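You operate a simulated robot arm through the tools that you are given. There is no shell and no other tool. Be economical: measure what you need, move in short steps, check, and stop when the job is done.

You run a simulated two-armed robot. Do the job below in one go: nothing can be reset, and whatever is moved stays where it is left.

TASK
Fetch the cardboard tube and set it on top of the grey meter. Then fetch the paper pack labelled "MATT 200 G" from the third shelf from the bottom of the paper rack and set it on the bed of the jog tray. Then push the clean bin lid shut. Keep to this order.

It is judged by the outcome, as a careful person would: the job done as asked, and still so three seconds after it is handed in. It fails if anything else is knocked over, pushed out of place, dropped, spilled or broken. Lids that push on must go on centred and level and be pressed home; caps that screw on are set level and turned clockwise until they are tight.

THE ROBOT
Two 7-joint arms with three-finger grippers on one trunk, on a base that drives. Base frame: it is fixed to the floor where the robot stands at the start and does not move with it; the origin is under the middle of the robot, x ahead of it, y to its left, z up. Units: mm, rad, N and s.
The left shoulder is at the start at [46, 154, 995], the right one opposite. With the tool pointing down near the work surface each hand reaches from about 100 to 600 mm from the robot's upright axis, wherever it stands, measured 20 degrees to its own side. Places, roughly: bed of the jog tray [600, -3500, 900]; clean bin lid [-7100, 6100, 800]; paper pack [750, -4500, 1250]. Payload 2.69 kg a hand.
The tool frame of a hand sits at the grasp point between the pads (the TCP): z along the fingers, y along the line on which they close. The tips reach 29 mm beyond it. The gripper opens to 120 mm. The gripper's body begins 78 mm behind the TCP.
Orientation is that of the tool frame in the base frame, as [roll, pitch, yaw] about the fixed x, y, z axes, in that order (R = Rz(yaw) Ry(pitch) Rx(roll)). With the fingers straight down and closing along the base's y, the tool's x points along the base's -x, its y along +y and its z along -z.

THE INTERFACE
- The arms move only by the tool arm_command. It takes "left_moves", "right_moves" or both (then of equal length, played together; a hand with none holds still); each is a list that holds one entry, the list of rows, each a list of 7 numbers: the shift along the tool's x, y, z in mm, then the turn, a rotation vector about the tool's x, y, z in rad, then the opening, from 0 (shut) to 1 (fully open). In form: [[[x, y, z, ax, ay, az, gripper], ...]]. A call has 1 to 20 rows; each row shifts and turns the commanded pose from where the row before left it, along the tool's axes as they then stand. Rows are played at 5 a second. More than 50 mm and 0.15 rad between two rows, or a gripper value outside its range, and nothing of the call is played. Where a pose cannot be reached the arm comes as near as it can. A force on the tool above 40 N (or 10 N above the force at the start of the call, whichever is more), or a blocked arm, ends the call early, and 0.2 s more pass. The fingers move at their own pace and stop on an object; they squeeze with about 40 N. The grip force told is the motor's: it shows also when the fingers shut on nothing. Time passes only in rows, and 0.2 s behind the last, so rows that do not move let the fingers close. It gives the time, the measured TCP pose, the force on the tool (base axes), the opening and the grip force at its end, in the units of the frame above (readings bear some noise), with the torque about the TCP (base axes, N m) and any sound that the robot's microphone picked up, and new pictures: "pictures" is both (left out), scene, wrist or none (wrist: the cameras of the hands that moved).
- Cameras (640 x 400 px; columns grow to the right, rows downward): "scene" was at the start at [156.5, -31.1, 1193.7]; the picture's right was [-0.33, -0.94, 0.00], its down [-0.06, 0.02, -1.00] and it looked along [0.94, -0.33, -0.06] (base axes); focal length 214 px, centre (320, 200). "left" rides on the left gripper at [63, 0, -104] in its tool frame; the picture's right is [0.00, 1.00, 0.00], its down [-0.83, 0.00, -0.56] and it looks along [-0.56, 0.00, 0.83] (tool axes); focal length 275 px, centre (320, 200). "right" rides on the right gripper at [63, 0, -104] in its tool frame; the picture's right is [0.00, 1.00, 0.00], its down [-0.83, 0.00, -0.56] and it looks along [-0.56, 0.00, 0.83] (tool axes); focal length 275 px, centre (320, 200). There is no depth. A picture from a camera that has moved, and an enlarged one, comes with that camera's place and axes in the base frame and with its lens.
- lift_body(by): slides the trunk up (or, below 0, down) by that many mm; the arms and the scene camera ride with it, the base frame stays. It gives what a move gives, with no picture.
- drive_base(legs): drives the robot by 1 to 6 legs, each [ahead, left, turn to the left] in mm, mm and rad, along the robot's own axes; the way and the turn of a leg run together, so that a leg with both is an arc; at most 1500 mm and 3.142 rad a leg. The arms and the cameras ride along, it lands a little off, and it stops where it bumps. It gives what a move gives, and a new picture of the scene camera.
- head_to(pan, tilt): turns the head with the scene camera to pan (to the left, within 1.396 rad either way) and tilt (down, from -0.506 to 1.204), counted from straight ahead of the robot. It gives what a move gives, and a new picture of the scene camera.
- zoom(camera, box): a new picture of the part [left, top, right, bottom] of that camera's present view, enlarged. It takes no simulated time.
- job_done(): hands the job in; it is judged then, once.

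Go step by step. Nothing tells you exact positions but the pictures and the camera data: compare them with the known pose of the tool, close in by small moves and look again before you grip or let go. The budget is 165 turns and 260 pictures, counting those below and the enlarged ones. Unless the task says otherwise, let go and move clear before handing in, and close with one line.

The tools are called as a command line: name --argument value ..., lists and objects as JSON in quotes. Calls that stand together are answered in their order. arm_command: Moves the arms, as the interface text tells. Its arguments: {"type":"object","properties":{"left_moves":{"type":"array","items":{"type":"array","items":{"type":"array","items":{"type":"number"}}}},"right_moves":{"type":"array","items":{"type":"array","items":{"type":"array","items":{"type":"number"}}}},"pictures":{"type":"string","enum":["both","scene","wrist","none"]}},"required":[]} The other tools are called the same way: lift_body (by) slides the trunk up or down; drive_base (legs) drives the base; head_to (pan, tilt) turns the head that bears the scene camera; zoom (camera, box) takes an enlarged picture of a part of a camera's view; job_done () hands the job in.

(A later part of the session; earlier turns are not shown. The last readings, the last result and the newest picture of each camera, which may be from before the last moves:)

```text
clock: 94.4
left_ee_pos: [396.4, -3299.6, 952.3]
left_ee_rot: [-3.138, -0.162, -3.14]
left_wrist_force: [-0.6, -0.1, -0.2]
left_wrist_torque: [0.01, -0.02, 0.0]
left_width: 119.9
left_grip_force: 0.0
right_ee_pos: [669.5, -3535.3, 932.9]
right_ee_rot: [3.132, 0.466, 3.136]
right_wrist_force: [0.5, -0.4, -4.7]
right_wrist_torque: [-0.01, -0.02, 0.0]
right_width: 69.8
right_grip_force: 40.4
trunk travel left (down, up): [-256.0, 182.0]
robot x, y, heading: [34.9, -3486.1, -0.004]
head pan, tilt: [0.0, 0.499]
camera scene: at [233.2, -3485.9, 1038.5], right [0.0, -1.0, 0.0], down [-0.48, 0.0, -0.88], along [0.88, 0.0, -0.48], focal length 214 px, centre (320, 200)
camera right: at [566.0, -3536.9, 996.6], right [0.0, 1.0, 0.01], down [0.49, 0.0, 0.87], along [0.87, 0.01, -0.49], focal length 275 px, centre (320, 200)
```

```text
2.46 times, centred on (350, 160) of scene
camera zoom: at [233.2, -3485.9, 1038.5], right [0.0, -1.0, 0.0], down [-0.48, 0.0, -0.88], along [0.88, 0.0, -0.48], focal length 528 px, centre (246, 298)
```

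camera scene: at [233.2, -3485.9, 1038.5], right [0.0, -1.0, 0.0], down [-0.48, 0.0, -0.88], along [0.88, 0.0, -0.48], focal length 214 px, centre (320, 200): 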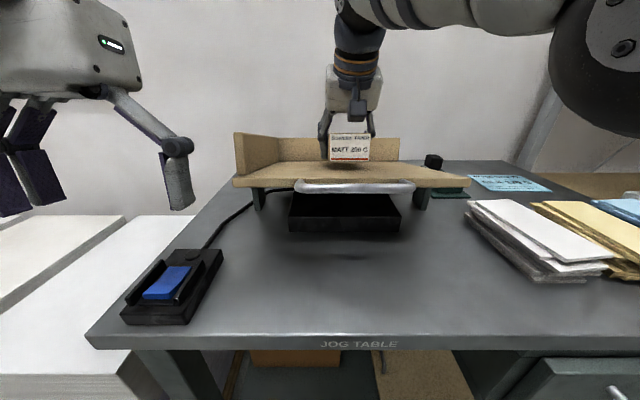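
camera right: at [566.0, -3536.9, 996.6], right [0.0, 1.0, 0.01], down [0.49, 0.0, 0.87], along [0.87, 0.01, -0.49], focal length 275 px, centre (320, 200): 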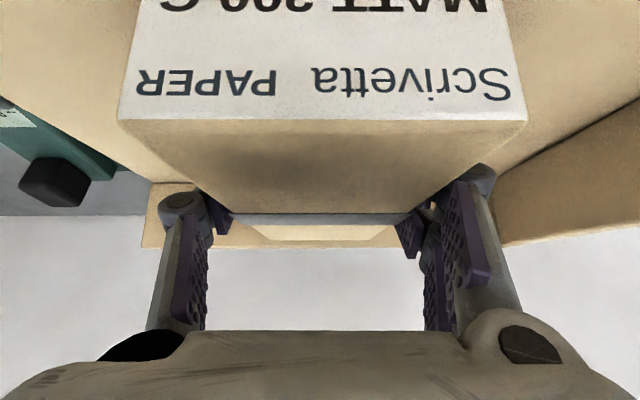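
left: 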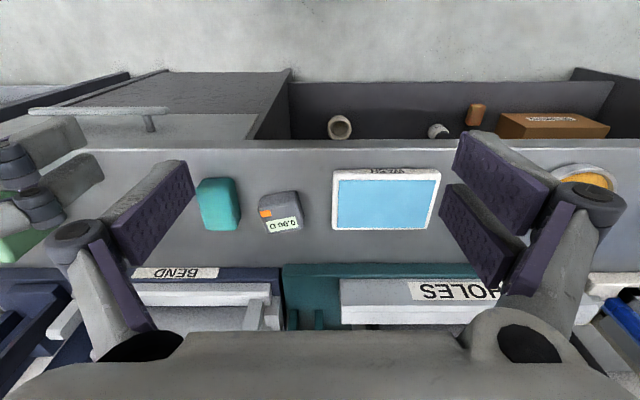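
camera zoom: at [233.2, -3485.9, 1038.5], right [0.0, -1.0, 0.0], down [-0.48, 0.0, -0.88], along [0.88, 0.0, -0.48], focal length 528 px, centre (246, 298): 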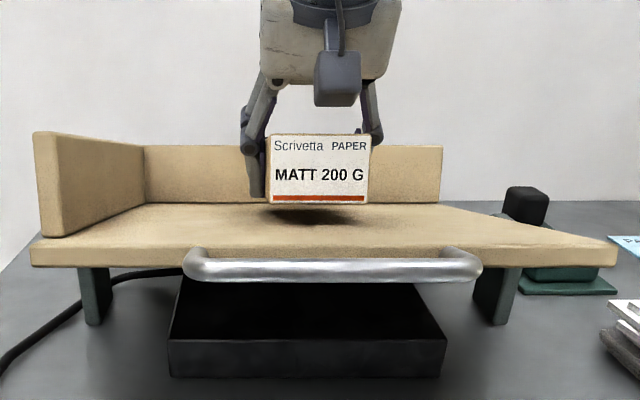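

The wrist and scene cameras agree that the tray is now pitched back. It was level before my contact, so I pushed it. I'll raise the hand well clear and inspect.

arm_command --right_moves '[[[-7, 0, -13.5, 0, 0, 0, 0.3], [-9, 0, -18, 0, 0, 0, 0.3], [-9, 0, -18, 0, 0, 0, 0.3], [-9, 0, -18, 0, 0, 0, 0.3], [-9, 0, -18, 0, 0, 0, 0.3], [0, 0, 0, 0, 0, 0, 0.3]]]' --pictures "both"

head_to --pan 0.0 --tilt 0.6

zoom --camera "scene" --box '[220, 80, 480, 240]'

```text
clock: 95.8
left_ee_pos: [397.6, -3299.3, 953.2]
left_ee_rot: [-3.139, -0.162, -3.14]
left_wrist_force: [0.6, -0.7, -0.1]
left_wrist_torque: [0.01, -0.03, 0.01]
left_width: 120.2
left_grip_force: 0.0
right_ee_pos: [646.1, -3539.9, 994.4]
right_ee_rot: [3.133, 0.466, 3.137]
right_wrist_force: [-0.5, -0.9, -3.8]
right_wrist_torque: [0.01, 0.0, -0.03]
right_width: 69.5
right_grip_force: 39.7
right hand out of reach, approached as far as the arm can: row 2, 3, 4, 5
trunk travel left (down, up): [-256.0, 182.0]
robot x, y, heading: [37.6, -3486.0, 0.003]
head pan, tilt: [0.0, 0.499]
camera scene: at [233.4, -3485.9, 1038.4], right [0.0, -1.0, 0.0], down [-0.48, 0.0, -0.88], along [0.88, 0.0, -0.48], focal length 214 px, centre (320, 200)
camera right: at [542.1, -3540.8, 1057.0], right [0.0, 1.0, 0.01], down [0.49, 0.0, 0.87], along [0.87, 0.01, -0.49], focal length 275 px, centre (320, 200)
```

scene: 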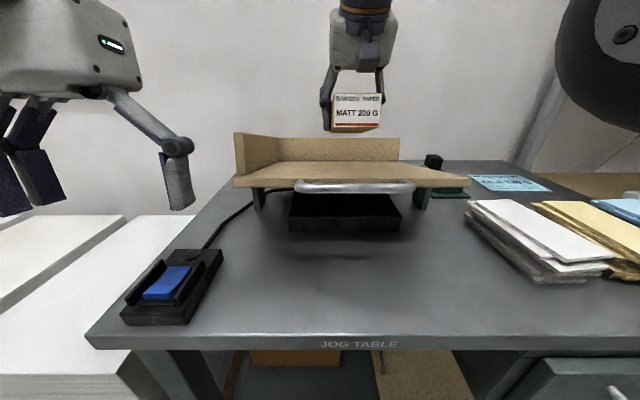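
right: 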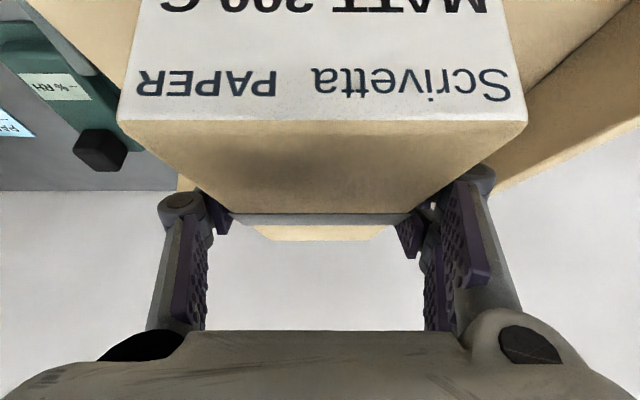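

```text
clock: 96.5
left_ee_pos: [396.7, -3299.8, 952.9]
left_ee_rot: [-3.138, -0.163, -3.14]
left_wrist_force: [0.5, -0.5, -0.8]
left_wrist_torque: [-0.04, -0.01, -0.03]
left_width: 120.2
left_grip_force: 0.0
right_ee_pos: [645.0, -3540.0, 992.8]
right_ee_rot: [3.132, 0.465, 3.137]
right_wrist_force: [0.5, 1.2, -3.3]
right_wrist_torque: [-0.02, 0.02, 0.0]
right_width: 69.4
right_grip_force: 40.1
trunk travel left (down, up): [-256.0, 182.0]
robot x, y, heading: [36.8, -3488.4, -0.004]
head pan, tilt: [0.0, 0.6]
camera scene: at [230.6, -3485.9, 1029.4], right [0.0, -1.0, 0.0], down [-0.56, 0.0, -0.83], along [0.83, 0.0, -0.56], focal length 214 px, centre (320, 200)
```

scene: 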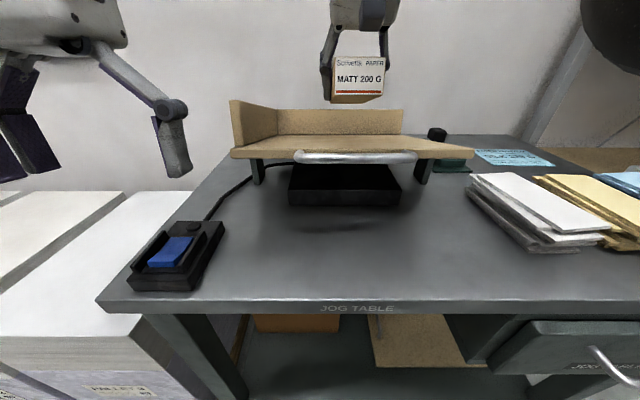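

```text
2.46 times, centred on (350, 160) of scene
camera zoom: at [230.6, -3485.9, 1029.4], right [0.0, -1.0, 0.0], down [-0.56, 0.0, -0.83], along [0.83, 0.0, -0.56], focal length 528 px, centre (246, 298)
```

zoom: 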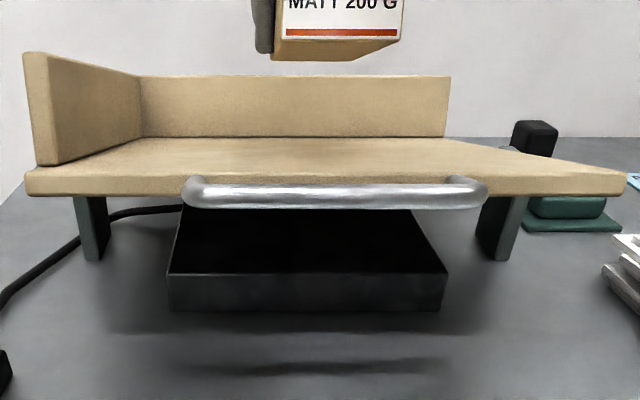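

The tray rides on side legs at mid-depth like a pivot and has tipped back about 0.25 rad. I'll need to level it again. First I'll raise the trunk a bit to undo the odd lean and check the poses.

lift_body --by 60

head_to --pan 0.1 --tilt 0.8

zoom --camera "scene" --box '[220, 40, 480, 200]'

```text
clock: 97.5
left_ee_pos: [396.6, -3300.3, 1012.3]
left_ee_rot: [-3.138, -0.164, -3.139]
left_wrist_force: [0.7, -0.8, 0.2]
left_wrist_torque: [-0.04, 0.02, -0.01]
left_width: 120.1
left_grip_force: 0.0
right_ee_pos: [631.1, -3540.2, 1085.0]
right_ee_rot: [3.131, 0.529, 3.136]
right_wrist_force: [-0.5, -0.2, -5.3]
right_wrist_torque: [0.0, 0.02, 0.0]
right_width: 69.9
right_grip_force: 39.4
trunk travel left (down, up): [-316.0, 122.0]
robot x, y, heading: [36.1, -3483.7, 0.003]
head pan, tilt: [0.0, 0.6]
```

```text
clock: 98.2
left_ee_pos: [395.8, -3299.4, 1012.5]
left_ee_rot: [-3.138, -0.161, -3.14]
left_wrist_force: [-0.4, 0.2, -0.2]
left_wrist_torque: [0.01, 0.03, 0.0]
left_width: 119.9
left_grip_force: 0.0
right_ee_pos: [629.7, -3540.3, 1086.3]
right_ee_rot: [3.132, 0.53, 3.138]
right_wrist_force: [-0.4, -0.5, -4.4]
right_wrist_torque: [0.01, 0.01, 0.0]
right_width: 69.6
right_grip_force: 39.8
trunk travel left (down, up): [-316.0, 122.0]
robot x, y, heading: [37.7, -3487.5, -0.002]
head pan, tilt: [0.099, 0.799]
camera scene: at [207.7, -3477.9, 1072.7], right [0.1, -0.99, 0.0], down [-0.71, -0.07, -0.7], along [0.69, 0.07, -0.72], focal length 214 px, centre (320, 200)
```

scene: 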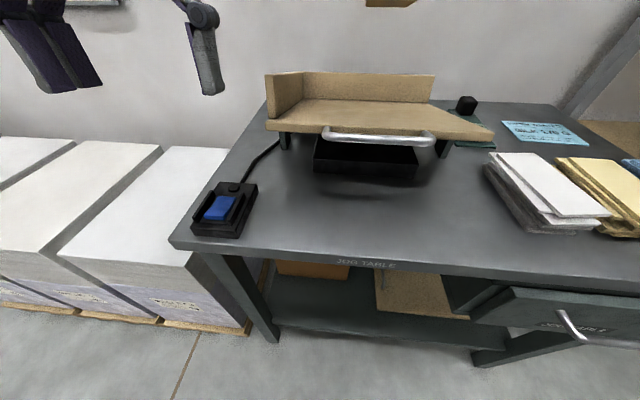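

```text
2.46 times, centred on (350, 120) of scene
camera zoom: at [207.7, -3477.9, 1072.7], right [0.1, -0.99, 0.0], down [-0.71, -0.07, -0.7], along [0.69, 0.07, -0.72], focal length 528 px, centre (246, 397)
```

zoom: 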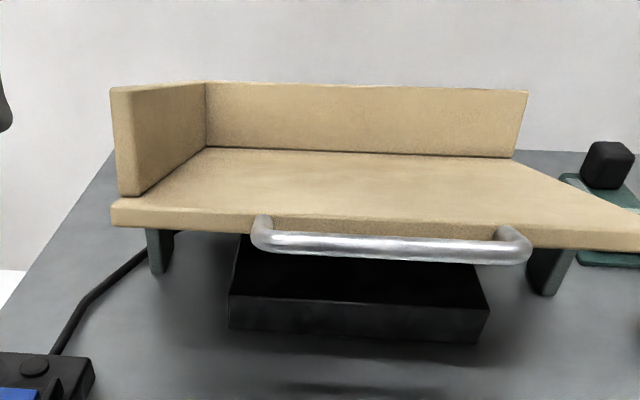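

The left hand will press the front of the tray down. I'll move the right hand with the pack aside to the right and bring the closed left fingers over the tray's front edge.

arm_command --left_moves '[[[0, 0, 0, 0, -0.15, 0, 0.5], [-18, -28, 0, 0, 0, 0, 0], [-18, -28, 0, 0, 0, 0, 0], [-18, -28, 0, 0, 0, 0, 0], [-18, -28, 0, 0, 0, 0, 0], [-18, -28, 0, 0, 0, 0, 0], [0, 0, 0, 0, 0, 0, 0]]]' --right_moves '[[[0, -15, 0, 0, 0, 0, 0.3], [0, -20, 0, 0, 0, 0, 0.3], [0, -20, 0, 0, 0, 0, 0.3], [0, -20, 0, 0, 0, 0, 0.3], [0, -15, 0, 0, 0, 0, 0.3], [0, 0, 0, 0, 0, 0, 0.3], [0, 0, 0, 0, 0, 0, 0.3]]]' --pictures "both"

```text
clock: 99.8
left_ee_pos: [486.0, -3440.0, 1012.1]
left_ee_rot: [-3.138, -0.011, -3.139]
left_wrist_force: [-0.1, -0.4, -0.2]
left_wrist_torque: [0.0, -0.02, -0.03]
left_width: 0.0
left_grip_force: 27.9
right_ee_pos: [645.0, -3628.8, 1094.9]
right_ee_rot: [3.132, 0.529, 3.134]
right_wrist_force: [-0.5, 0.1, -4.2]
right_wrist_torque: [-0.02, 0.0, 0.0]
right_width: 69.9
right_grip_force: 40.3
right hand out of reach, approached as far as the arm can: row 2, 3, 4, 5
trunk travel left (down, up): [-316.0, 122.0]
robot x, y, heading: [37.2, -3484.6, -0.005]
head pan, tilt: [0.099, 0.799]
camera scene: at [207.6, -3477.7, 1072.6], right [0.1, -0.99, 0.0], down [-0.71, -0.07, -0.7], along [0.69, 0.07, -0.72], focal length 214 px, centre (320, 200)
camera right: at [537.8, -3628.6, 1152.4], right [0.0, 1.0, 0.01], down [0.44, 0.0, 0.9], along [0.9, 0.01, -0.44], focal length 275 px, centre (320, 200)
camera left: at [423.5, -3438.7, 1116.2], right [0.0, 1.0, 0.0], down [0.84, 0.0, 0.55], along [0.55, 0.0, -0.84], focal length 275 px, centre (320, 200)
```

scene: 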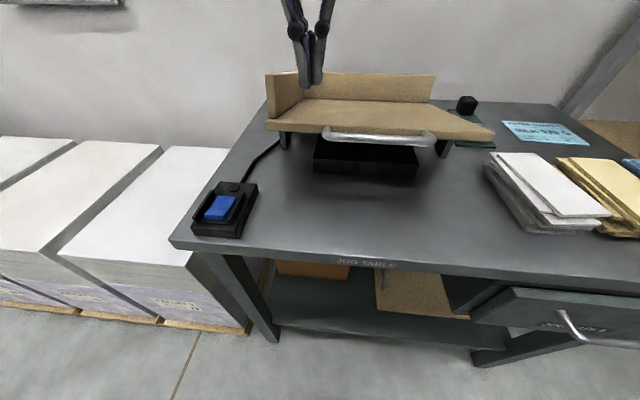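
right: 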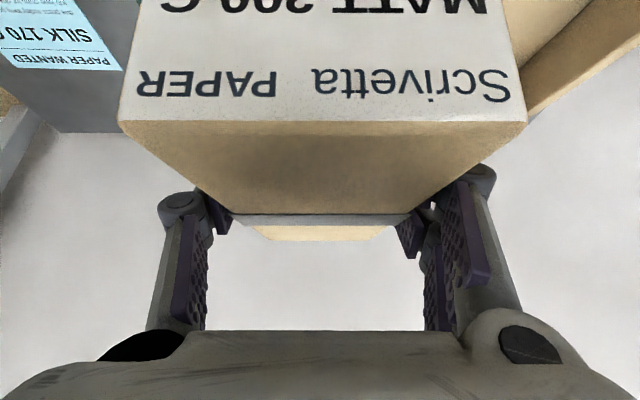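
left: 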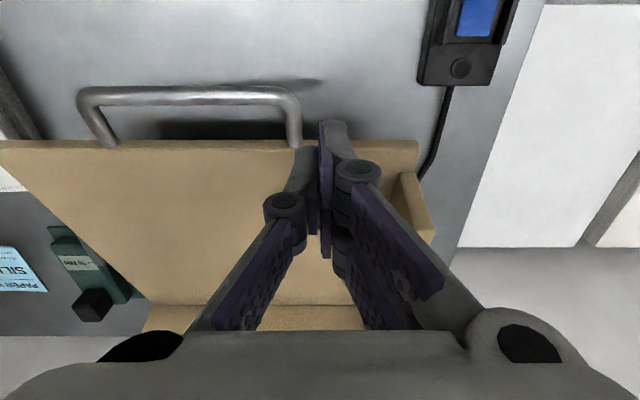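

The tip is right at the tray's front edge. I'll move in 20 mm, go down to near the surface, then press in small steps.

arm_command --left_moves '[[[-20, 0, 0, 0, 0, 0, 0], [0, 0, 20, 0, 0, 0, 0], [0, 0, 18, 0, 0, 0, 0], [0, 0, 5, 0, 0, 0, 0], [0, 0, 5, 0, 0, 0, 0], [0, 0, 5, 0, 0, 0, 0], [0, 0, 0, 0, 0, 0, 0]]]' --pictures "scene"

zoom --camera "scene" --box '[240, 30, 500, 190]'

```text
clock: 101.4
left_ee_pos: [504.8, -3439.6, 958.8]
left_ee_rot: [-3.138, -0.012, -3.137]
left_wrist_force: [-0.6, 0.1, 0.2]
left_wrist_torque: [-0.02, -0.03, -0.01]
left_width: 0.1
left_grip_force: 28.6
right_ee_pos: [644.5, -3628.8, 1094.7]
right_ee_rot: [3.131, 0.529, 3.136]
right_wrist_force: [-0.5, 0.6, -4.2]
right_wrist_torque: [-0.01, 0.0, 0.0]
right_width: 69.7
right_grip_force: 40.5
trunk travel left (down, up): [-316.0, 122.0]
robot x, y, heading: [39.5, -3484.4, -0.001]
head pan, tilt: [0.099, 0.799]
camera scene: at [207.7, -3478.0, 1072.6], right [0.1, -0.99, 0.0], down [-0.71, -0.07, -0.7], along [0.69, 0.07, -0.72], focal length 214 px, centre (320, 200)
```

scene: 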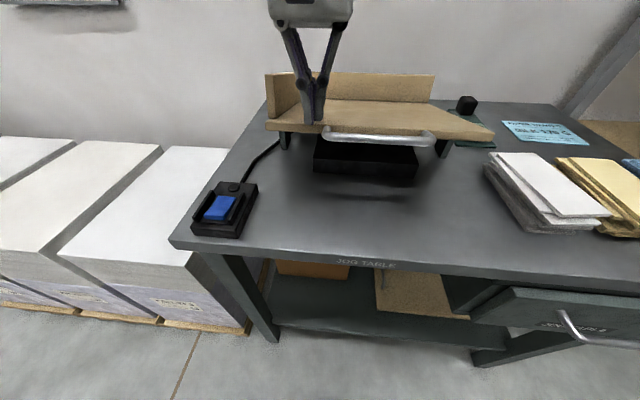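

```text
2.46 times, centred on (370, 110) of scene
camera zoom: at [207.7, -3478.0, 1072.6], right [0.1, -0.99, 0.0], down [-0.71, -0.07, -0.7], along [0.69, 0.07, -0.72], focal length 528 px, centre (197, 422)
```

zoom: 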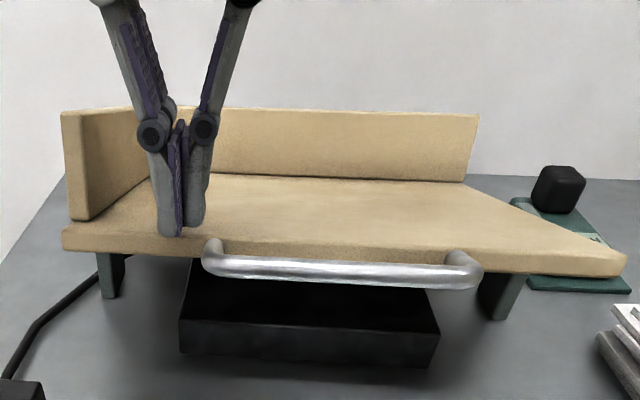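

arm_command --left_moves '[[[0, 0, 3, 0, 0, 0, 0], [0, 0, 3, 0, 0, 0, 0], [0, 0, 3, 0, 0, 0, 0], [0, 0, 0, 0, 0, 0, 0]]]' --pictures "none"

zoom --camera "scene" --box '[240, 30, 500, 190]'

```text
clock: 102.4
left_ee_pos: [505.7, -3439.5, 950.6]
left_ee_rot: [-3.137, -0.011, -3.139]
left_wrist_force: [0.2, -0.1, 5.9]
left_wrist_torque: [-0.05, 0.0, 0.01]
left_width: 0.1
left_grip_force: 28.4
right_ee_pos: [644.4, -3627.7, 1095.1]
right_ee_rot: [3.131, 0.528, 3.136]
right_wrist_force: [0.4, 0.1, -3.4]
right_wrist_torque: [0.0, 0.01, 0.01]
right_width: 69.4
right_grip_force: 40.2
trunk travel left (down, up): [-316.0, 122.0]
robot x, y, heading: [38.8, -3484.0, 0.004]
head pan, tilt: [0.099, 0.799]
```

```text
2.46 times, centred on (370, 110) of scene
camera zoom: at [207.3, -3478.0, 1072.7], right [0.1, -0.99, 0.0], down [-0.71, -0.07, -0.7], along [0.69, 0.07, -0.72], focal length 528 px, centre (197, 422)
```

zoom: 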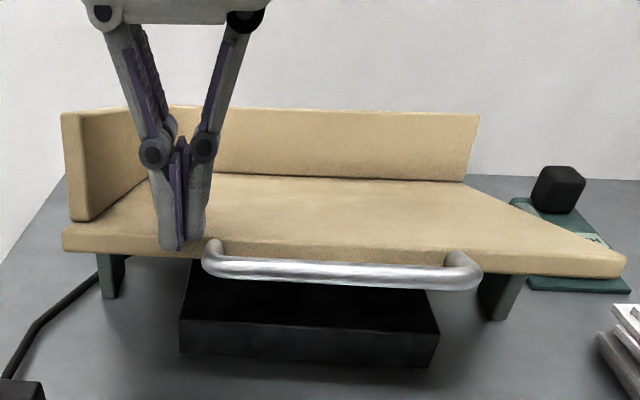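

Re-fitting the tray size (about 322 mm wide): it was level at z≈890 and is now front-up (z≈927) and back-down (z≈867), pivoting at mid-depth. My fingertip is just on the front lip; I'll move 25 mm further in and press.

arm_command --left_moves '[[[0, 0, -12, 0, 0, 0, 0], [-27, 0, 0, 0, 0, 0, 0], [0, 0, 9, 0, 0, 0, 0], [0, 0, 4, 0, 0, 0, 0], [0, 0, 3, 0, 0, 0, 0], [0, 0, 3, 0, 0, 0, 0], [0, 0, 3, 0, 0, 0, 0], [0, 0, 0, 0, 0, 0, 0]]]' --pictures "none"

zoom --camera "scene" --box '[240, 30, 500, 190]'

```text
clock: 104.2
left_ee_pos: [532.5, -3440.2, 939.2]
left_ee_rot: [-3.136, -0.013, -3.14]
left_wrist_force: [-0.7, -0.6, 4.8]
left_wrist_torque: [-0.01, 0.14, 0.01]
left_width: 0.1
left_grip_force: 28.6
right_ee_pos: [643.9, -3627.6, 1095.6]
right_ee_rot: [3.131, 0.53, 3.136]
right_wrist_force: [0.0, -0.2, -4.1]
right_wrist_torque: [-0.01, 0.0, 0.01]
right_width: 69.8
right_grip_force: 39.8
trunk travel left (down, up): [-316.0, 122.0]
robot x, y, heading: [39.9, -3485.3, -0.006]
head pan, tilt: [0.099, 0.799]
```

```text
2.46 times, centred on (370, 110) of scene
camera zoom: at [207.3, -3478.0, 1072.7], right [0.1, -0.99, 0.0], down [-0.71, -0.07, -0.7], along [0.69, 0.07, -0.72], focal length 528 px, centre (197, 422)
```

zoom: 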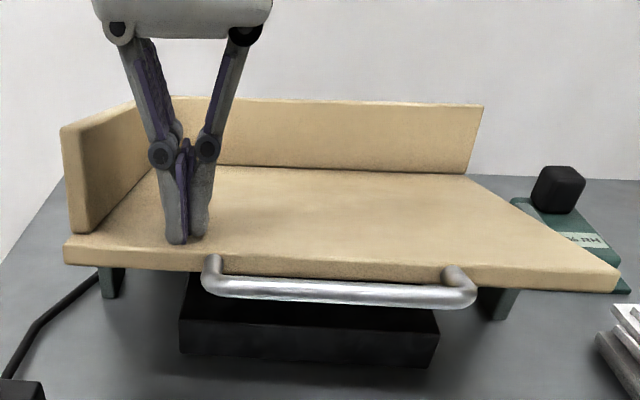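

It rotates on a hinge with a light 5–9 N push. I'll continue pressing towards level.

arm_command --left_moves '[[[0, 0, 3, 0, 0, 0, 0], [0, 0, 3, 0, 0, 0, 0], [0, 0, 3, 0, 0, 0, 0], [0, 0, 3, 0, 0, 0, 0], [0, 0, 3, 0, 0, 0, 0], [0, 0, 0, 0, 0, 0, 0]]]' --pictures "none"

zoom --camera "scene" --box '[240, 30, 500, 190]'

```text
clock: 105.6
left_ee_pos: [533.1, -3440.5, 925.4]
left_ee_rot: [-3.138, -0.012, -3.14]
left_wrist_force: [-1.3, -1.7, 5.4]
left_wrist_torque: [0.0, 0.18, 0.06]
left_width: 0.3
left_grip_force: 27.8
right_ee_pos: [644.1, -3627.5, 1095.0]
right_ee_rot: [3.131, 0.528, 3.136]
right_wrist_force: [-0.1, -0.8, -3.8]
right_wrist_torque: [0.02, -0.03, -0.01]
right_width: 69.7
right_grip_force: 40.5
trunk travel left (down, up): [-316.0, 122.0]
robot x, y, heading: [38.9, -3483.8, 0.003]
head pan, tilt: [0.099, 0.799]
```

```text
2.46 times, centred on (370, 110) of scene
camera zoom: at [207.2, -3478.1, 1072.7], right [0.1, -0.99, 0.0], down [-0.71, -0.07, -0.7], along [0.69, 0.07, -0.72], focal length 528 px, centre (197, 422)
```

zoom: 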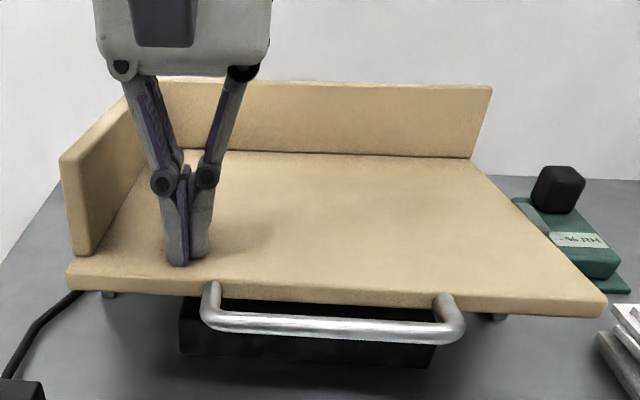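

Almost level (front ≈896, back ≈880). I'll press about 6 mm more.

arm_command --left_moves '[[[0, 0, 3, 0, 0, 0, 0], [0, 0, 3, 0, 0, 0, 0], [0, 0, 0, 0, 0, 0, 0]]]' --pictures "none"

zoom --camera "scene" --box '[240, 30, 500, 190]'

```text
clock: 106.4
left_ee_pos: [532.3, -3439.0, 917.7]
left_ee_rot: [-3.137, -0.012, -3.141]
left_wrist_force: [-1.7, 1.0, 4.3]
left_wrist_torque: [0.02, 0.19, 0.03]
left_width: 0.0
left_grip_force: 28.4
right_ee_pos: [643.2, -3626.9, 1095.6]
right_ee_rot: [3.131, 0.529, 3.136]
right_wrist_force: [-0.5, -1.3, -4.0]
right_wrist_torque: [-0.01, -0.04, -0.01]
right_width: 69.5
right_grip_force: 40.6
trunk travel left (down, up): [-316.0, 122.0]
robot x, y, heading: [33.7, -3486.8, 0.004]
head pan, tilt: [0.099, 0.799]
```

```text
2.46 times, centred on (370, 110) of scene
camera zoom: at [207.2, -3478.0, 1072.7], right [0.1, -0.99, 0.0], down [-0.71, -0.07, -0.7], along [0.69, 0.07, -0.72], focal length 528 px, centre (197, 422)
```

zoom: 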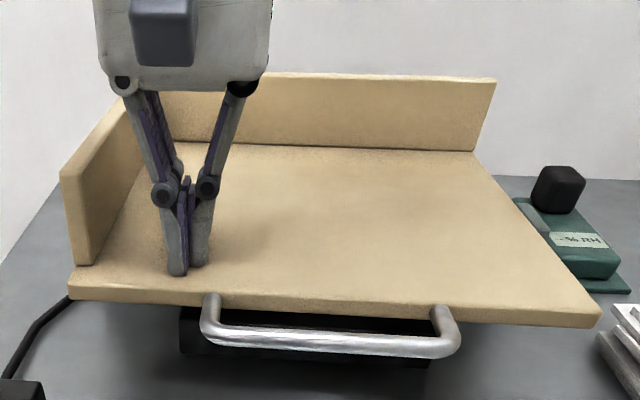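

The tray now measures level (front 888, back 888). I'll lift the left hand away, tuck it back, and verify that it stays.

arm_command --left_moves '[[[0, 0, -5, 0, 0, 0, 0], [0, 0, -25, 0, 0, 0, 0], [0, 0, -40, 0, 0, 0, 0], [0, 0, -40, 0, 0, 0, 0], [25, 28, -20, 0, 0, 0, 0], [35, 30, 0, 0, 0, 0, 0], [35, 30, 0, 0, 0, 0, 0], [35, 30, 0, 0, 0, 0, 0], [35, 30, 0, 0, 0, 0, 0], [0, 0, 0, 0, 0, 0, 0]]]' --pictures "none"

zoom --camera "scene" --box '[240, 30, 500, 190]'

```text
clock: 108.6
left_ee_pos: [370.9, -3298.2, 1038.3]
left_ee_rot: [-3.137, -0.013, -3.137]
left_wrist_force: [0.7, -1.1, -0.2]
left_wrist_torque: [0.01, 0.01, -0.02]
left_width: 0.0
left_grip_force: 28.6
left hand out of reach, approached as far as the arm can: row 9
right_ee_pos: [645.2, -3626.9, 1095.6]
right_ee_rot: [3.131, 0.53, 3.136]
right_wrist_force: [0.4, 0.1, -4.4]
right_wrist_torque: [-0.01, -0.02, -0.01]
right_width: 69.7
right_grip_force: 39.3
trunk travel left (down, up): [-316.0, 122.0]
robot x, y, heading: [37.4, -3486.6, 0.003]
head pan, tilt: [0.099, 0.799]
```

```text
2.46 times, centred on (370, 110) of scene
camera zoom: at [207.8, -3478.2, 1072.6], right [0.1, -0.99, 0.0], down [-0.71, -0.07, -0.7], along [0.69, 0.07, -0.72], focal length 528 px, centre (197, 422)
```

zoom: 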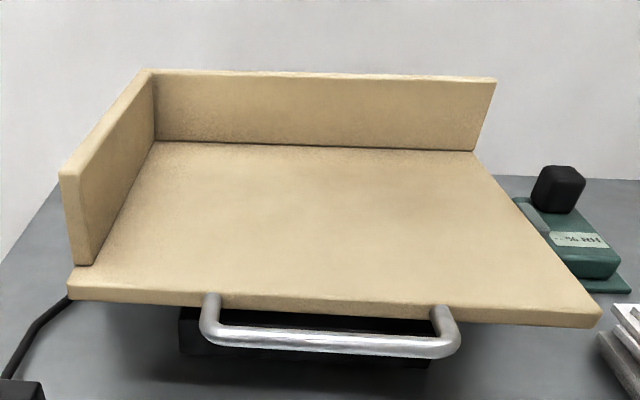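

The tray stays level. I'll drive a little closer and restore the pack to level by tilting the hand back to 0.75 pitch.

drive_base --legs '[[45, 0, 0]]'

arm_command --right_moves '[[[10, 15, 0, 0, -0.05, 0, 0.3], [8, 20, 0, 0, -0.05, 0, 0.3], [8, 20, 0, 0, -0.06, 0, 0.3], [8, 20, 0, 0, -0.06, 0, 0.3], [0, 15, 0, 0, 0, 0, 0.3], [0, 0, 0, 0, 0, 0, 0.3]]]' --pictures "both"

```text
clock: 109.5
left_ee_pos: [416.2, -3298.5, 1037.1]
left_ee_rot: [-3.137, -0.012, -3.137]
left_wrist_force: [0.5, -0.7, 0.3]
left_wrist_torque: [0.04, 0.04, -0.01]
left_width: 0.0
left_grip_force: 28.4
right_ee_pos: [690.1, -3627.4, 1094.1]
right_ee_rot: [3.131, 0.526, 3.136]
right_wrist_force: [0.4, 0.3, -4.7]
right_wrist_torque: [-0.01, 0.05, -0.02]
right_width: 69.7
right_grip_force: 40.1
trunk travel left (down, up): [-316.0, 122.0]
robot x, y, heading: [81.1, -3486.6, 0.002]
head pan, tilt: [0.099, 0.799]
camera scene: at [253.9, -3477.8, 1072.4], right [0.1, -0.99, 0.0], down [-0.71, -0.07, -0.7], along [0.69, 0.07, -0.72], focal length 214 px, centre (320, 200)
```

scene: 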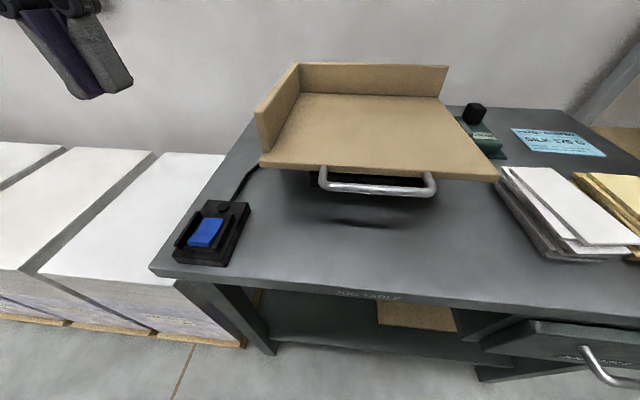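

```text
clock: 110.9
left_ee_pos: [414.4, -3297.8, 1038.2]
left_ee_rot: [-3.136, -0.012, -3.137]
left_wrist_force: [-0.8, 0.0, 0.1]
left_wrist_torque: [-0.03, 0.0, 0.01]
left_width: 0.0
left_grip_force: 28.4
right_ee_pos: [707.8, -3523.3, 1112.1]
right_ee_rot: [3.129, 0.748, 3.133]
right_wrist_force: [0.8, 0.0, -3.9]
right_wrist_torque: [0.0, 0.0, 0.0]
right_width: 69.5
right_grip_force: 40.5
right hand out of reach, approached as far as the arm can: row 1, 2, 3, 4
trunk travel left (down, up): [-316.0, 122.0]
robot x, y, heading: [81.8, -3484.0, 0.008]
head pan, tilt: [0.099, 0.799]
camera scene: at [253.0, -3477.8, 1072.6], right [0.1, -0.99, 0.0], down [-0.71, -0.07, -0.7], along [0.69, 0.07, -0.72], focal length 214 px, centre (320, 200)
camera right: at [591.7, -3524.4, 1145.3], right [0.0, 1.0, 0.01], down [0.23, 0.0, 0.97], along [0.97, 0.0, -0.23], focal length 275 px, centre (320, 200)
```

scene: 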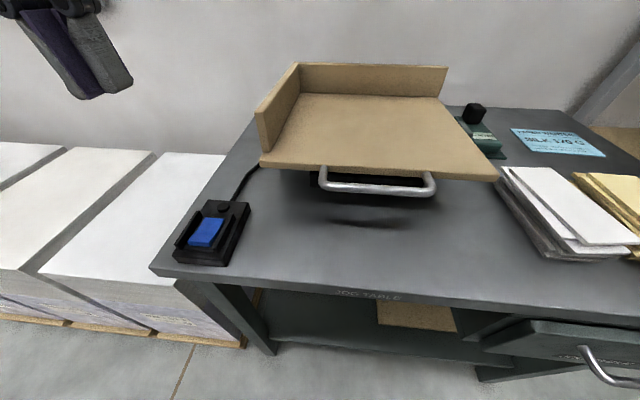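
right: 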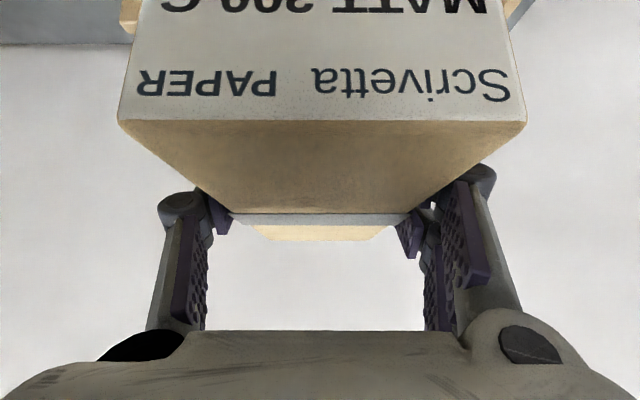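

The pack is level again. I'll bring it back over the pivot centre of the bed (x≈633) and lower to about 50 mm above.

arm_command --right_moves '[[[27.5, -6, -25.6, 0, -0.02, 0, 0.3], [27.5, -6, -25.6, 0, -0.02, 0, 0.3], [23, 0, 24, 0, 0, 0, 0.3], [23, 0, 24, 0, 0, 0, 0.3], [23, 0, 24, 0, 0, 0, 0.3], [20, 0, 21, 0, 0, 0, 0.3], [0, 0, 0, 0, 0, 0, 0.3]]]' --pictures "both"

zoom --camera "scene" --box '[240, 30, 500, 190]'

```text
clock: 112.5
left_ee_pos: [415.4, -3297.5, 1038.0]
left_ee_rot: [-3.137, -0.014, -3.137]
left_wrist_force: [0.1, -0.7, 0.4]
left_wrist_torque: [0.02, 0.02, 0.01]
left_width: 0.0
left_grip_force: 28.3
right_ee_pos: [733.3, -3486.1, 1063.5]
right_ee_rot: [3.128, 0.785, 3.134]
right_wrist_force: [0.3, 0.5, -3.9]
right_wrist_torque: [0.01, 0.0, 0.0]
right_width: 69.5
right_grip_force: 39.9
right hand out of reach, approached as far as the arm can: row 1, 2, 3, 4, 5, 6
trunk travel left (down, up): [-316.0, 122.0]
robot x, y, heading: [84.9, -3482.8, 0.002]
head pan, tilt: [0.099, 0.799]
camera scene: at [252.8, -3477.8, 1072.7], right [0.1, -0.99, 0.0], down [-0.71, -0.07, -0.7], along [0.69, 0.07, -0.72], focal length 214 px, centre (320, 200)
camera right: at [615.1, -3486.7, 1092.1], right [0.0, 1.0, 0.0], down [0.19, 0.0, 0.98], along [0.98, 0.0, -0.19], focal length 275 px, centre (320, 200)
```

scene: 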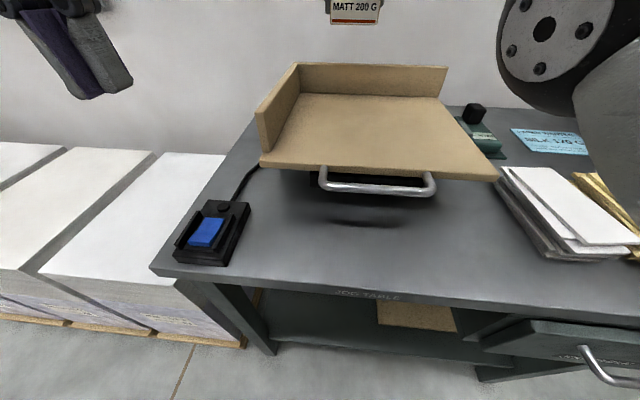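
right: 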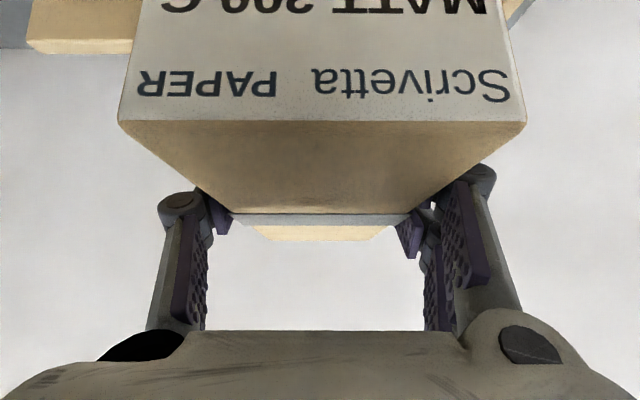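

```text
2.46 times, centred on (370, 110) of scene
camera zoom: at [252.8, -3477.8, 1072.7], right [0.1, -0.99, 0.0], down [-0.71, -0.07, -0.7], along [0.69, 0.07, -0.72], focal length 528 px, centre (197, 422)
```

zoom: 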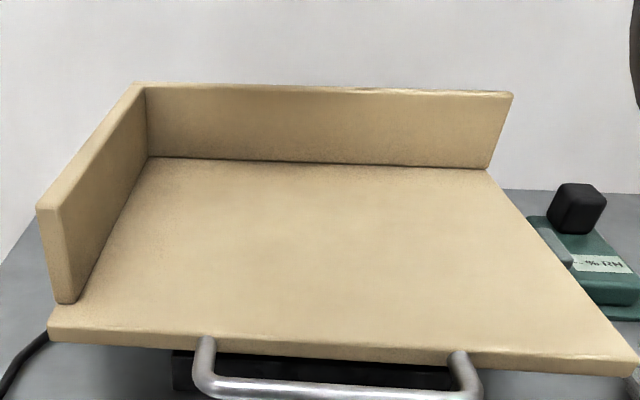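

The arm is at a joint limit here: the hand is too low relative to the shoulder at this tilt. I'll bring the commanded pose back up to a reachable one, then lower the trunk instead to get the same arm posture as at the rack.

arm_command --right_moves '[[[-33, 0, -12, 0, 0, 0, 0.3], [-33, 0, -12, 0, 0, 0, 0.3], [-33, 0, -12, 0, 0, 0, 0.3], [-33, 0, -12, 0, 0, 0, 0.3], [-33, 0, -12, 0, 0, 0, 0.3], [-33, 0, -12, 0, 0, 0, 0.3], [0, 0, 0, 0, 0, 0, 0.3]]]' --pictures "none"

```text
clock: 114.1
left_ee_pos: [415.2, -3298.3, 1037.0]
left_ee_rot: [-3.136, -0.013, -3.137]
left_wrist_force: [-0.4, 0.1, -0.2]
left_wrist_torque: [-0.02, 0.0, 0.01]
left_width: 0.2
left_grip_force: 28.0
right_ee_pos: [731.8, -3492.9, 1076.9]
right_ee_rot: [3.129, 0.791, 3.132]
right_wrist_force: [0.6, -0.8, -4.5]
right_wrist_torque: [0.03, 0.0, 0.0]
right_width: 69.4
right_grip_force: 39.7
right hand out of reach, approached as far as the arm can: row 1, 2, 3, 4, 5, 6
trunk travel left (down, up): [-316.0, 122.0]
robot x, y, heading: [83.7, -3486.6, 0.01]
head pan, tilt: [0.099, 0.799]
```

The arm's IK seems stuck at a joint limit. I'll back away from the table, raise the trunk to the top, and re-establish the rack posture, which worked.

drive_base --legs '[[-300, 0, 0]]'

lift_body --by 122

```text
clock: 116.2
left_ee_pos: [118.0, -3298.0, 1037.6]
left_ee_rot: [-3.136, -0.012, -3.141]
left_wrist_force: [-0.1, -1.0, 0.2]
left_wrist_torque: [0.0, 0.0, 0.0]
left_width: 0.0
left_grip_force: 28.4
right_ee_pos: [432.8, -3494.5, 1077.3]
right_ee_rot: [3.13, 0.789, 3.13]
right_wrist_force: [-0.4, 0.5, -3.2]
right_wrist_torque: [0.01, 0.03, -0.05]
right_width: 69.7
right_grip_force: 39.8
trunk travel left (down, up): [-316.0, 122.0]
robot x, y, heading: [-216.3, -3487.1, -0.003]
head pan, tilt: [0.099, 0.799]
camera scene: at [-45.6, -3478.1, 1072.7], right [0.1, -1.0, 0.0], down [-0.71, -0.07, -0.7], along [0.69, 0.07, -0.72], focal length 214 px, centre (320, 200)
```

scene: 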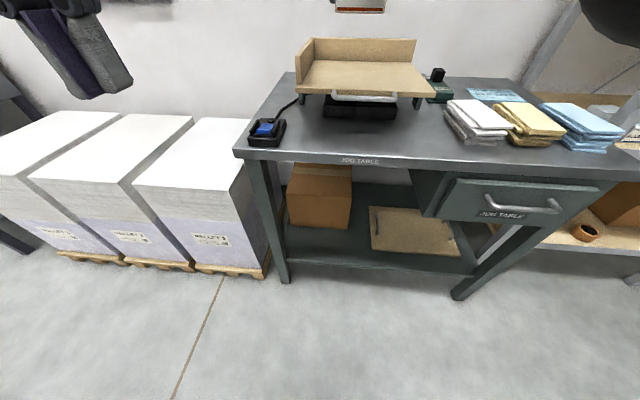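

```text
clock: 117.7
left_ee_pos: [119.6, -3298.6, 1159.1]
left_ee_rot: [-3.136, -0.014, -3.14]
left_wrist_force: [0.5, -0.7, -0.1]
left_wrist_torque: [0.03, 0.05, 0.0]
left_width: 0.0
left_grip_force: 28.6
right_ee_pos: [288.5, -3494.7, 1416.7]
right_ee_rot: [3.12, 1.165, 3.124]
right_wrist_force: [0.8, 0.2, -4.7]
right_wrist_torque: [0.0, 0.0, 0.03]
right_width: 69.4
right_grip_force: 40.2
trunk travel left (down, up): [-438.0, 0.0]
robot x, y, heading: [-214.8, -3483.9, 0.001]
head pan, tilt: [0.099, 0.799]
```

The torso leans as it lifts and the stuck arm didn't compensate, but the pack is still held. I'll try a small step down to see how the arm responds now.

arm_command --right_moves '[[[10, 0, 4, 0, 0.05, 0, 0.3], [10, 0, 4, 0, 0.05, 0, 0.3], [0, 0, 0, 0, 0, 0, 0.3]]]' --pictures "both"

```text
clock: 118.5
left_ee_pos: [118.5, -3299.0, 1159.8]
left_ee_rot: [-3.136, -0.013, 3.141]
left_wrist_force: [-0.5, 0.7, 0.1]
left_wrist_torque: [0.01, 0.02, 0.02]
left_width: 0.0
left_grip_force: 28.8
right_ee_pos: [284.3, -3497.7, 1390.7]
right_ee_rot: [3.119, 1.063, 3.121]
right_wrist_force: [0.2, 0.9, -5.0]
right_wrist_torque: [0.02, 0.0, -0.01]
right_width: 69.7
right_grip_force: 39.8
right hand out of reach, approached as far as the arm can: row 2
trunk travel left (down, up): [-438.0, 0.0]
robot x, y, heading: [-219.4, -3486.2, -0.002]
head pan, tilt: [0.099, 0.799]
camera scene: at [-130.5, -3469.8, 1217.1], right [0.19, -0.98, 0.0], down [-0.65, -0.13, -0.75], along [0.74, 0.14, -0.66], focal length 214 px, centre (320, 200)
camera right: at [162.7, -3498.4, 1385.7], right [0.0, 1.0, 0.01], down [-0.08, -0.01, 1.0], along [1.0, 0.0, 0.08], focal length 275 px, centre (320, 200)
```

scene: 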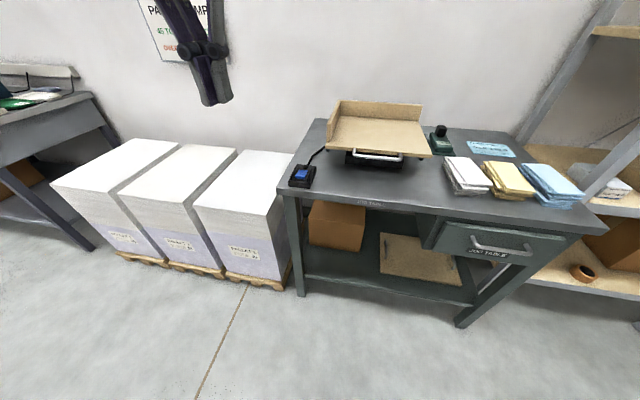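
right: 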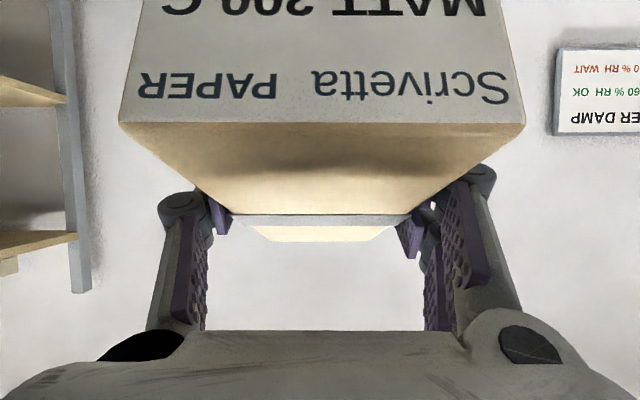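

arm_command --right_moves '[[[15, -15, 12, 0, 0.06, 0, 0.3], [15, -15, 12, 0, 0.06, 0, 0.3], [15, -15, 12, 0, 0.06, 0, 0.3], [15, -15, 12, 0, 0.06, 0, 0.3], [0, 0, 0, 0, 0, 0, 0.3]]]' --pictures "none"

```text
clock: 119.7
left_ee_pos: [118.4, -3299.5, 1160.3]
left_ee_rot: [-3.136, -0.013, 3.141]
left_wrist_force: [0.2, 0.2, -0.2]
left_wrist_torque: [0.0, 0.02, 0.0]
left_width: 0.0
left_grip_force: 27.9
right_ee_pos: [287.3, -3554.9, 1314.6]
right_ee_rot: [3.129, 0.826, 3.136]
right_wrist_force: [-0.5, 0.1, -4.1]
right_wrist_torque: [0.0, 0.05, 0.04]
right_width: 69.8
right_grip_force: 39.9
trunk travel left (down, up): [-438.0, 0.0]
robot x, y, heading: [-213.1, -3486.9, 0.001]
head pan, tilt: [0.099, 0.799]
```

Responding properly now. I'll continue down to the rack-like posture.

arm_command --right_moves '[[[18.4, 0, 17, 0, 0.02, 0, 0.3], [18.4, 0, 17, 0, 0.015, 0, 0.3], [18.4, 0, 17, 0, 0, 0, 0.3], [18.4, 0, 17, 0, 0, 0, 0.3], [0, 0, 0, 0, 0, 0, 0.3]]]' --pictures "none"

```text
clock: 120.9
left_ee_pos: [118.4, -3299.1, 1159.5]
left_ee_rot: [-3.136, -0.009, -3.142]
left_wrist_force: [-1.0, -0.8, 0.6]
left_wrist_torque: [0.0, -0.01, 0.01]
left_width: 0.1
left_grip_force: 28.6
right_ee_pos: [287.6, -3554.2, 1214.5]
right_ee_rot: [3.128, 0.79, 3.132]
right_wrist_force: [-0.7, 0.5, -4.7]
right_wrist_torque: [-0.01, 0.01, 0.02]
right_width: 69.9
right_grip_force: 40.3
trunk travel left (down, up): [-438.0, 0.0]
robot x, y, heading: [-215.9, -3484.4, 0.002]
head pan, tilt: [0.099, 0.799]
```

I'll test how far down the arm alone can go here, in free space in front of the table.

arm_command --right_moves '[[[17.8, 0, 17.6, 0, 0, 0, 0.3], [17.8, 0, 17.6, 0, 0, 0, 0.3], [17.8, 0, 17.6, 0, 0, 0, 0.3], [17.8, 0, 17.6, 0, 0, 0, 0.3], [17.8, 0, 17.6, 0, 0, 0, 0.3], [17.8, 0, 17.6, 0, 0, 0, 0.3], [17.8, 0, 17.6, 0, 0, 0, 0.3], [17.8, 0, 17.6, 0, 0, 0, 0.3], [0, 0, 0, 0, 0, 0, 0.3]]]' --pictures "none"

```text
clock: 122.9
left_ee_pos: [118.7, -3298.8, 1160.1]
left_ee_rot: [-3.135, -0.012, -3.141]
left_wrist_force: [0.3, 0.4, -1.6]
left_wrist_torque: [-0.01, 0.02, 0.0]
left_width: 0.3
left_grip_force: 28.6
right_ee_pos: [285.8, -3554.3, 1014.3]
right_ee_rot: [3.126, 0.791, 3.132]
right_wrist_force: [-0.6, 0.6, -4.4]
right_wrist_torque: [-0.02, 0.01, 0.02]
right_width: 69.6
right_grip_force: 39.9
trunk travel left (down, up): [-438.0, 0.0]
robot x, y, heading: [-212.7, -3481.5, -0.006]
head pan, tilt: [0.099, 0.799]
```

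The arm reaches low fine with the trunk at the top. I'll drive back in at this height, with the pack about 90 mm above the bed.

drive_base --legs '[[310, 0, 0.004]]'

zoom --camera "scene" --box '[220, 60, 480, 220]'

```text
clock: 125.0
left_ee_pos: [419.7, -3297.8, 1159.5]
left_ee_rot: [-3.137, -0.013, -3.136]
left_wrist_force: [0.4, -0.4, -0.1]
left_wrist_torque: [0.04, 0.0, 0.0]
left_width: 0.1
left_grip_force: 28.7
right_ee_pos: [588.9, -3550.5, 1014.5]
right_ee_rot: [3.128, 0.79, 3.138]
right_wrist_force: [0.6, 0.4, -4.4]
right_wrist_torque: [0.02, 0.04, 0.0]
right_width: 69.6
right_grip_force: 40.5
trunk travel left (down, up): [-438.0, 0.0]
robot x, y, heading: [86.2, -3487.9, 0.007]
head pan, tilt: [0.099, 0.799]
camera scene: at [167.9, -3472.4, 1209.7], right [0.17, -0.99, 0.0], down [-0.72, -0.12, -0.69], along [0.68, 0.11, -0.73], focal length 214 px, centre (320, 200)
```

scene: 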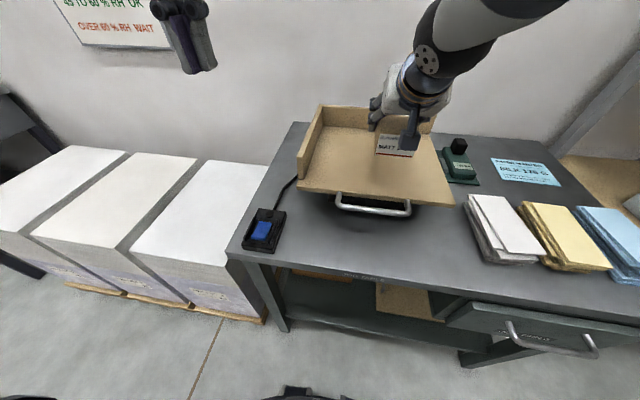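

```text
2.46 times, centred on (350, 140) of scene
camera zoom: at [167.9, -3472.4, 1209.7], right [0.17, -0.99, 0.0], down [-0.72, -0.12, -0.69], along [0.68, 0.11, -0.73], focal length 528 px, centre (246, 348)
```

zoom: 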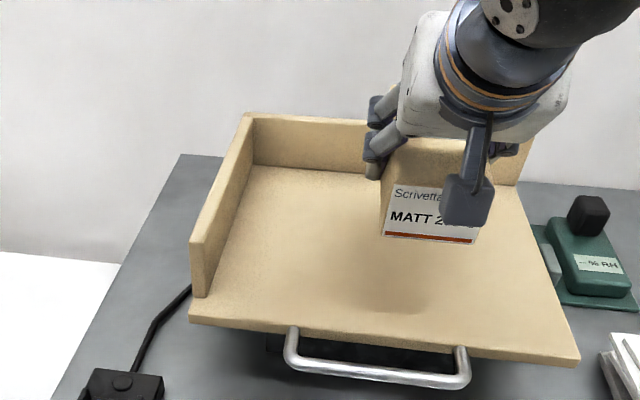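

The pack hangs over the bed. I'll go 40 mm forward to the pivot line and down 65 mm.

arm_command --right_moves '[[[-14, 4, 14.2, 0, 0, 0, 0.3], [-14, 4, 14.2, 0, 0, 0, 0.3], [15, 0, 15, 0, 0, 0, 0.3], [16, 0, 16, 0, 0, 0, 0.3], [15, 0, 15, 0, 0, 0, 0.3], [0, 0, 0, 0, 0, 0, 0.3]]]' --pictures "wrist"

zoom --camera "scene" --box '[220, 60, 480, 220]'

```text
clock: 126.4
left_ee_pos: [419.0, -3296.8, 1157.4]
left_ee_rot: [-3.136, -0.015, -3.137]
left_wrist_force: [-0.2, -0.4, -0.3]
left_wrist_torque: [-0.03, -0.01, 0.02]
left_width: 0.1
left_grip_force: 28.2
right_ee_pos: [627.1, -3542.5, 942.1]
right_ee_rot: [3.132, 0.775, 3.134]
right_wrist_force: [-0.1, 0.1, -3.2]
right_wrist_torque: [-0.02, -0.01, 0.03]
right_width: 70.0
right_grip_force: 40.2
trunk travel left (down, up): [-438.0, 0.0]
robot x, y, heading: [86.4, -3484.9, 0.002]
head pan, tilt: [0.099, 0.799]
camera right: at [508.3, -3544.5, 971.1], right [-0.01, 1.0, 0.01], down [0.2, -0.01, 0.98], along [0.98, 0.01, -0.2], focal length 275 px, centre (320, 200)
```

right: 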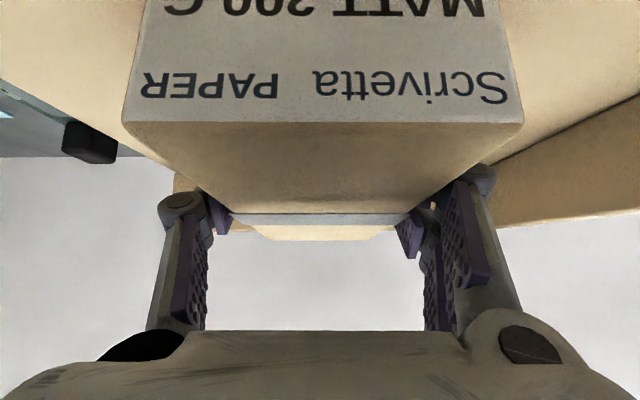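

```text
2.46 times, centred on (350, 140) of scene
camera zoom: at [173.7, -3478.3, 1217.5], right [0.09, -1.0, 0.0], down [-0.65, -0.06, -0.76], along [0.75, 0.07, -0.65], focal length 528 px, centre (246, 348)
```

zoom: 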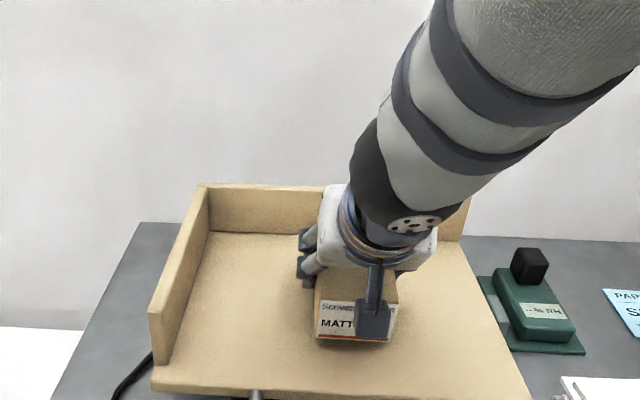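

About 20 mm to go. I'll make small steps down, watching the force.

arm_command --right_moves '[[[2.8, 0, 2.8, 0, 0, 0, 0.3], [2.8, 0, 2.8, 0, 0, 0, 0.3], [2.8, 0, 2.8, 0, 0, 0, 0.3], [0, 0, 0, 0, 0, 0, 0.3]]]' --pictures "none"

zoom --camera "scene" --box '[260, 120, 420, 230]'

```text
clock: 127.4
left_ee_pos: [419.0, -3296.3, 1159.9]
left_ee_rot: [-3.136, -0.013, -3.136]
left_wrist_force: [-0.8, 1.0, -0.5]
left_wrist_torque: [-0.04, 0.0, -0.02]
left_width: 0.1
left_grip_force: 28.4
right_ee_pos: [627.7, -3543.0, 937.3]
right_ee_rot: [3.129, 0.792, 3.139]
right_wrist_force: [0.0, -0.5, -4.0]
right_wrist_torque: [0.0, -0.01, -0.02]
right_width: 69.7
right_grip_force: 40.1
trunk travel left (down, up): [-438.0, 0.0]
robot x, y, heading: [86.2, -3488.6, -0.0]
head pan, tilt: [0.099, 0.799]
```

```text
3.64 times, centred on (340, 175) of scene
camera zoom: at [174.5, -3476.5, 1222.2], right [0.11, -0.99, 0.0], down [-0.61, -0.07, -0.79], along [0.78, 0.08, -0.62], focal length 780 px, centre (247, 291)
```

zoom: 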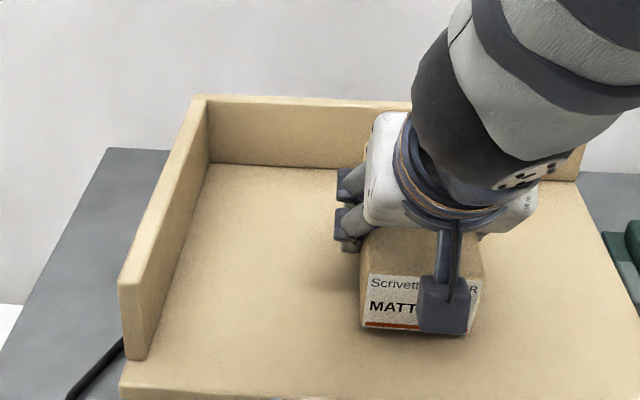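

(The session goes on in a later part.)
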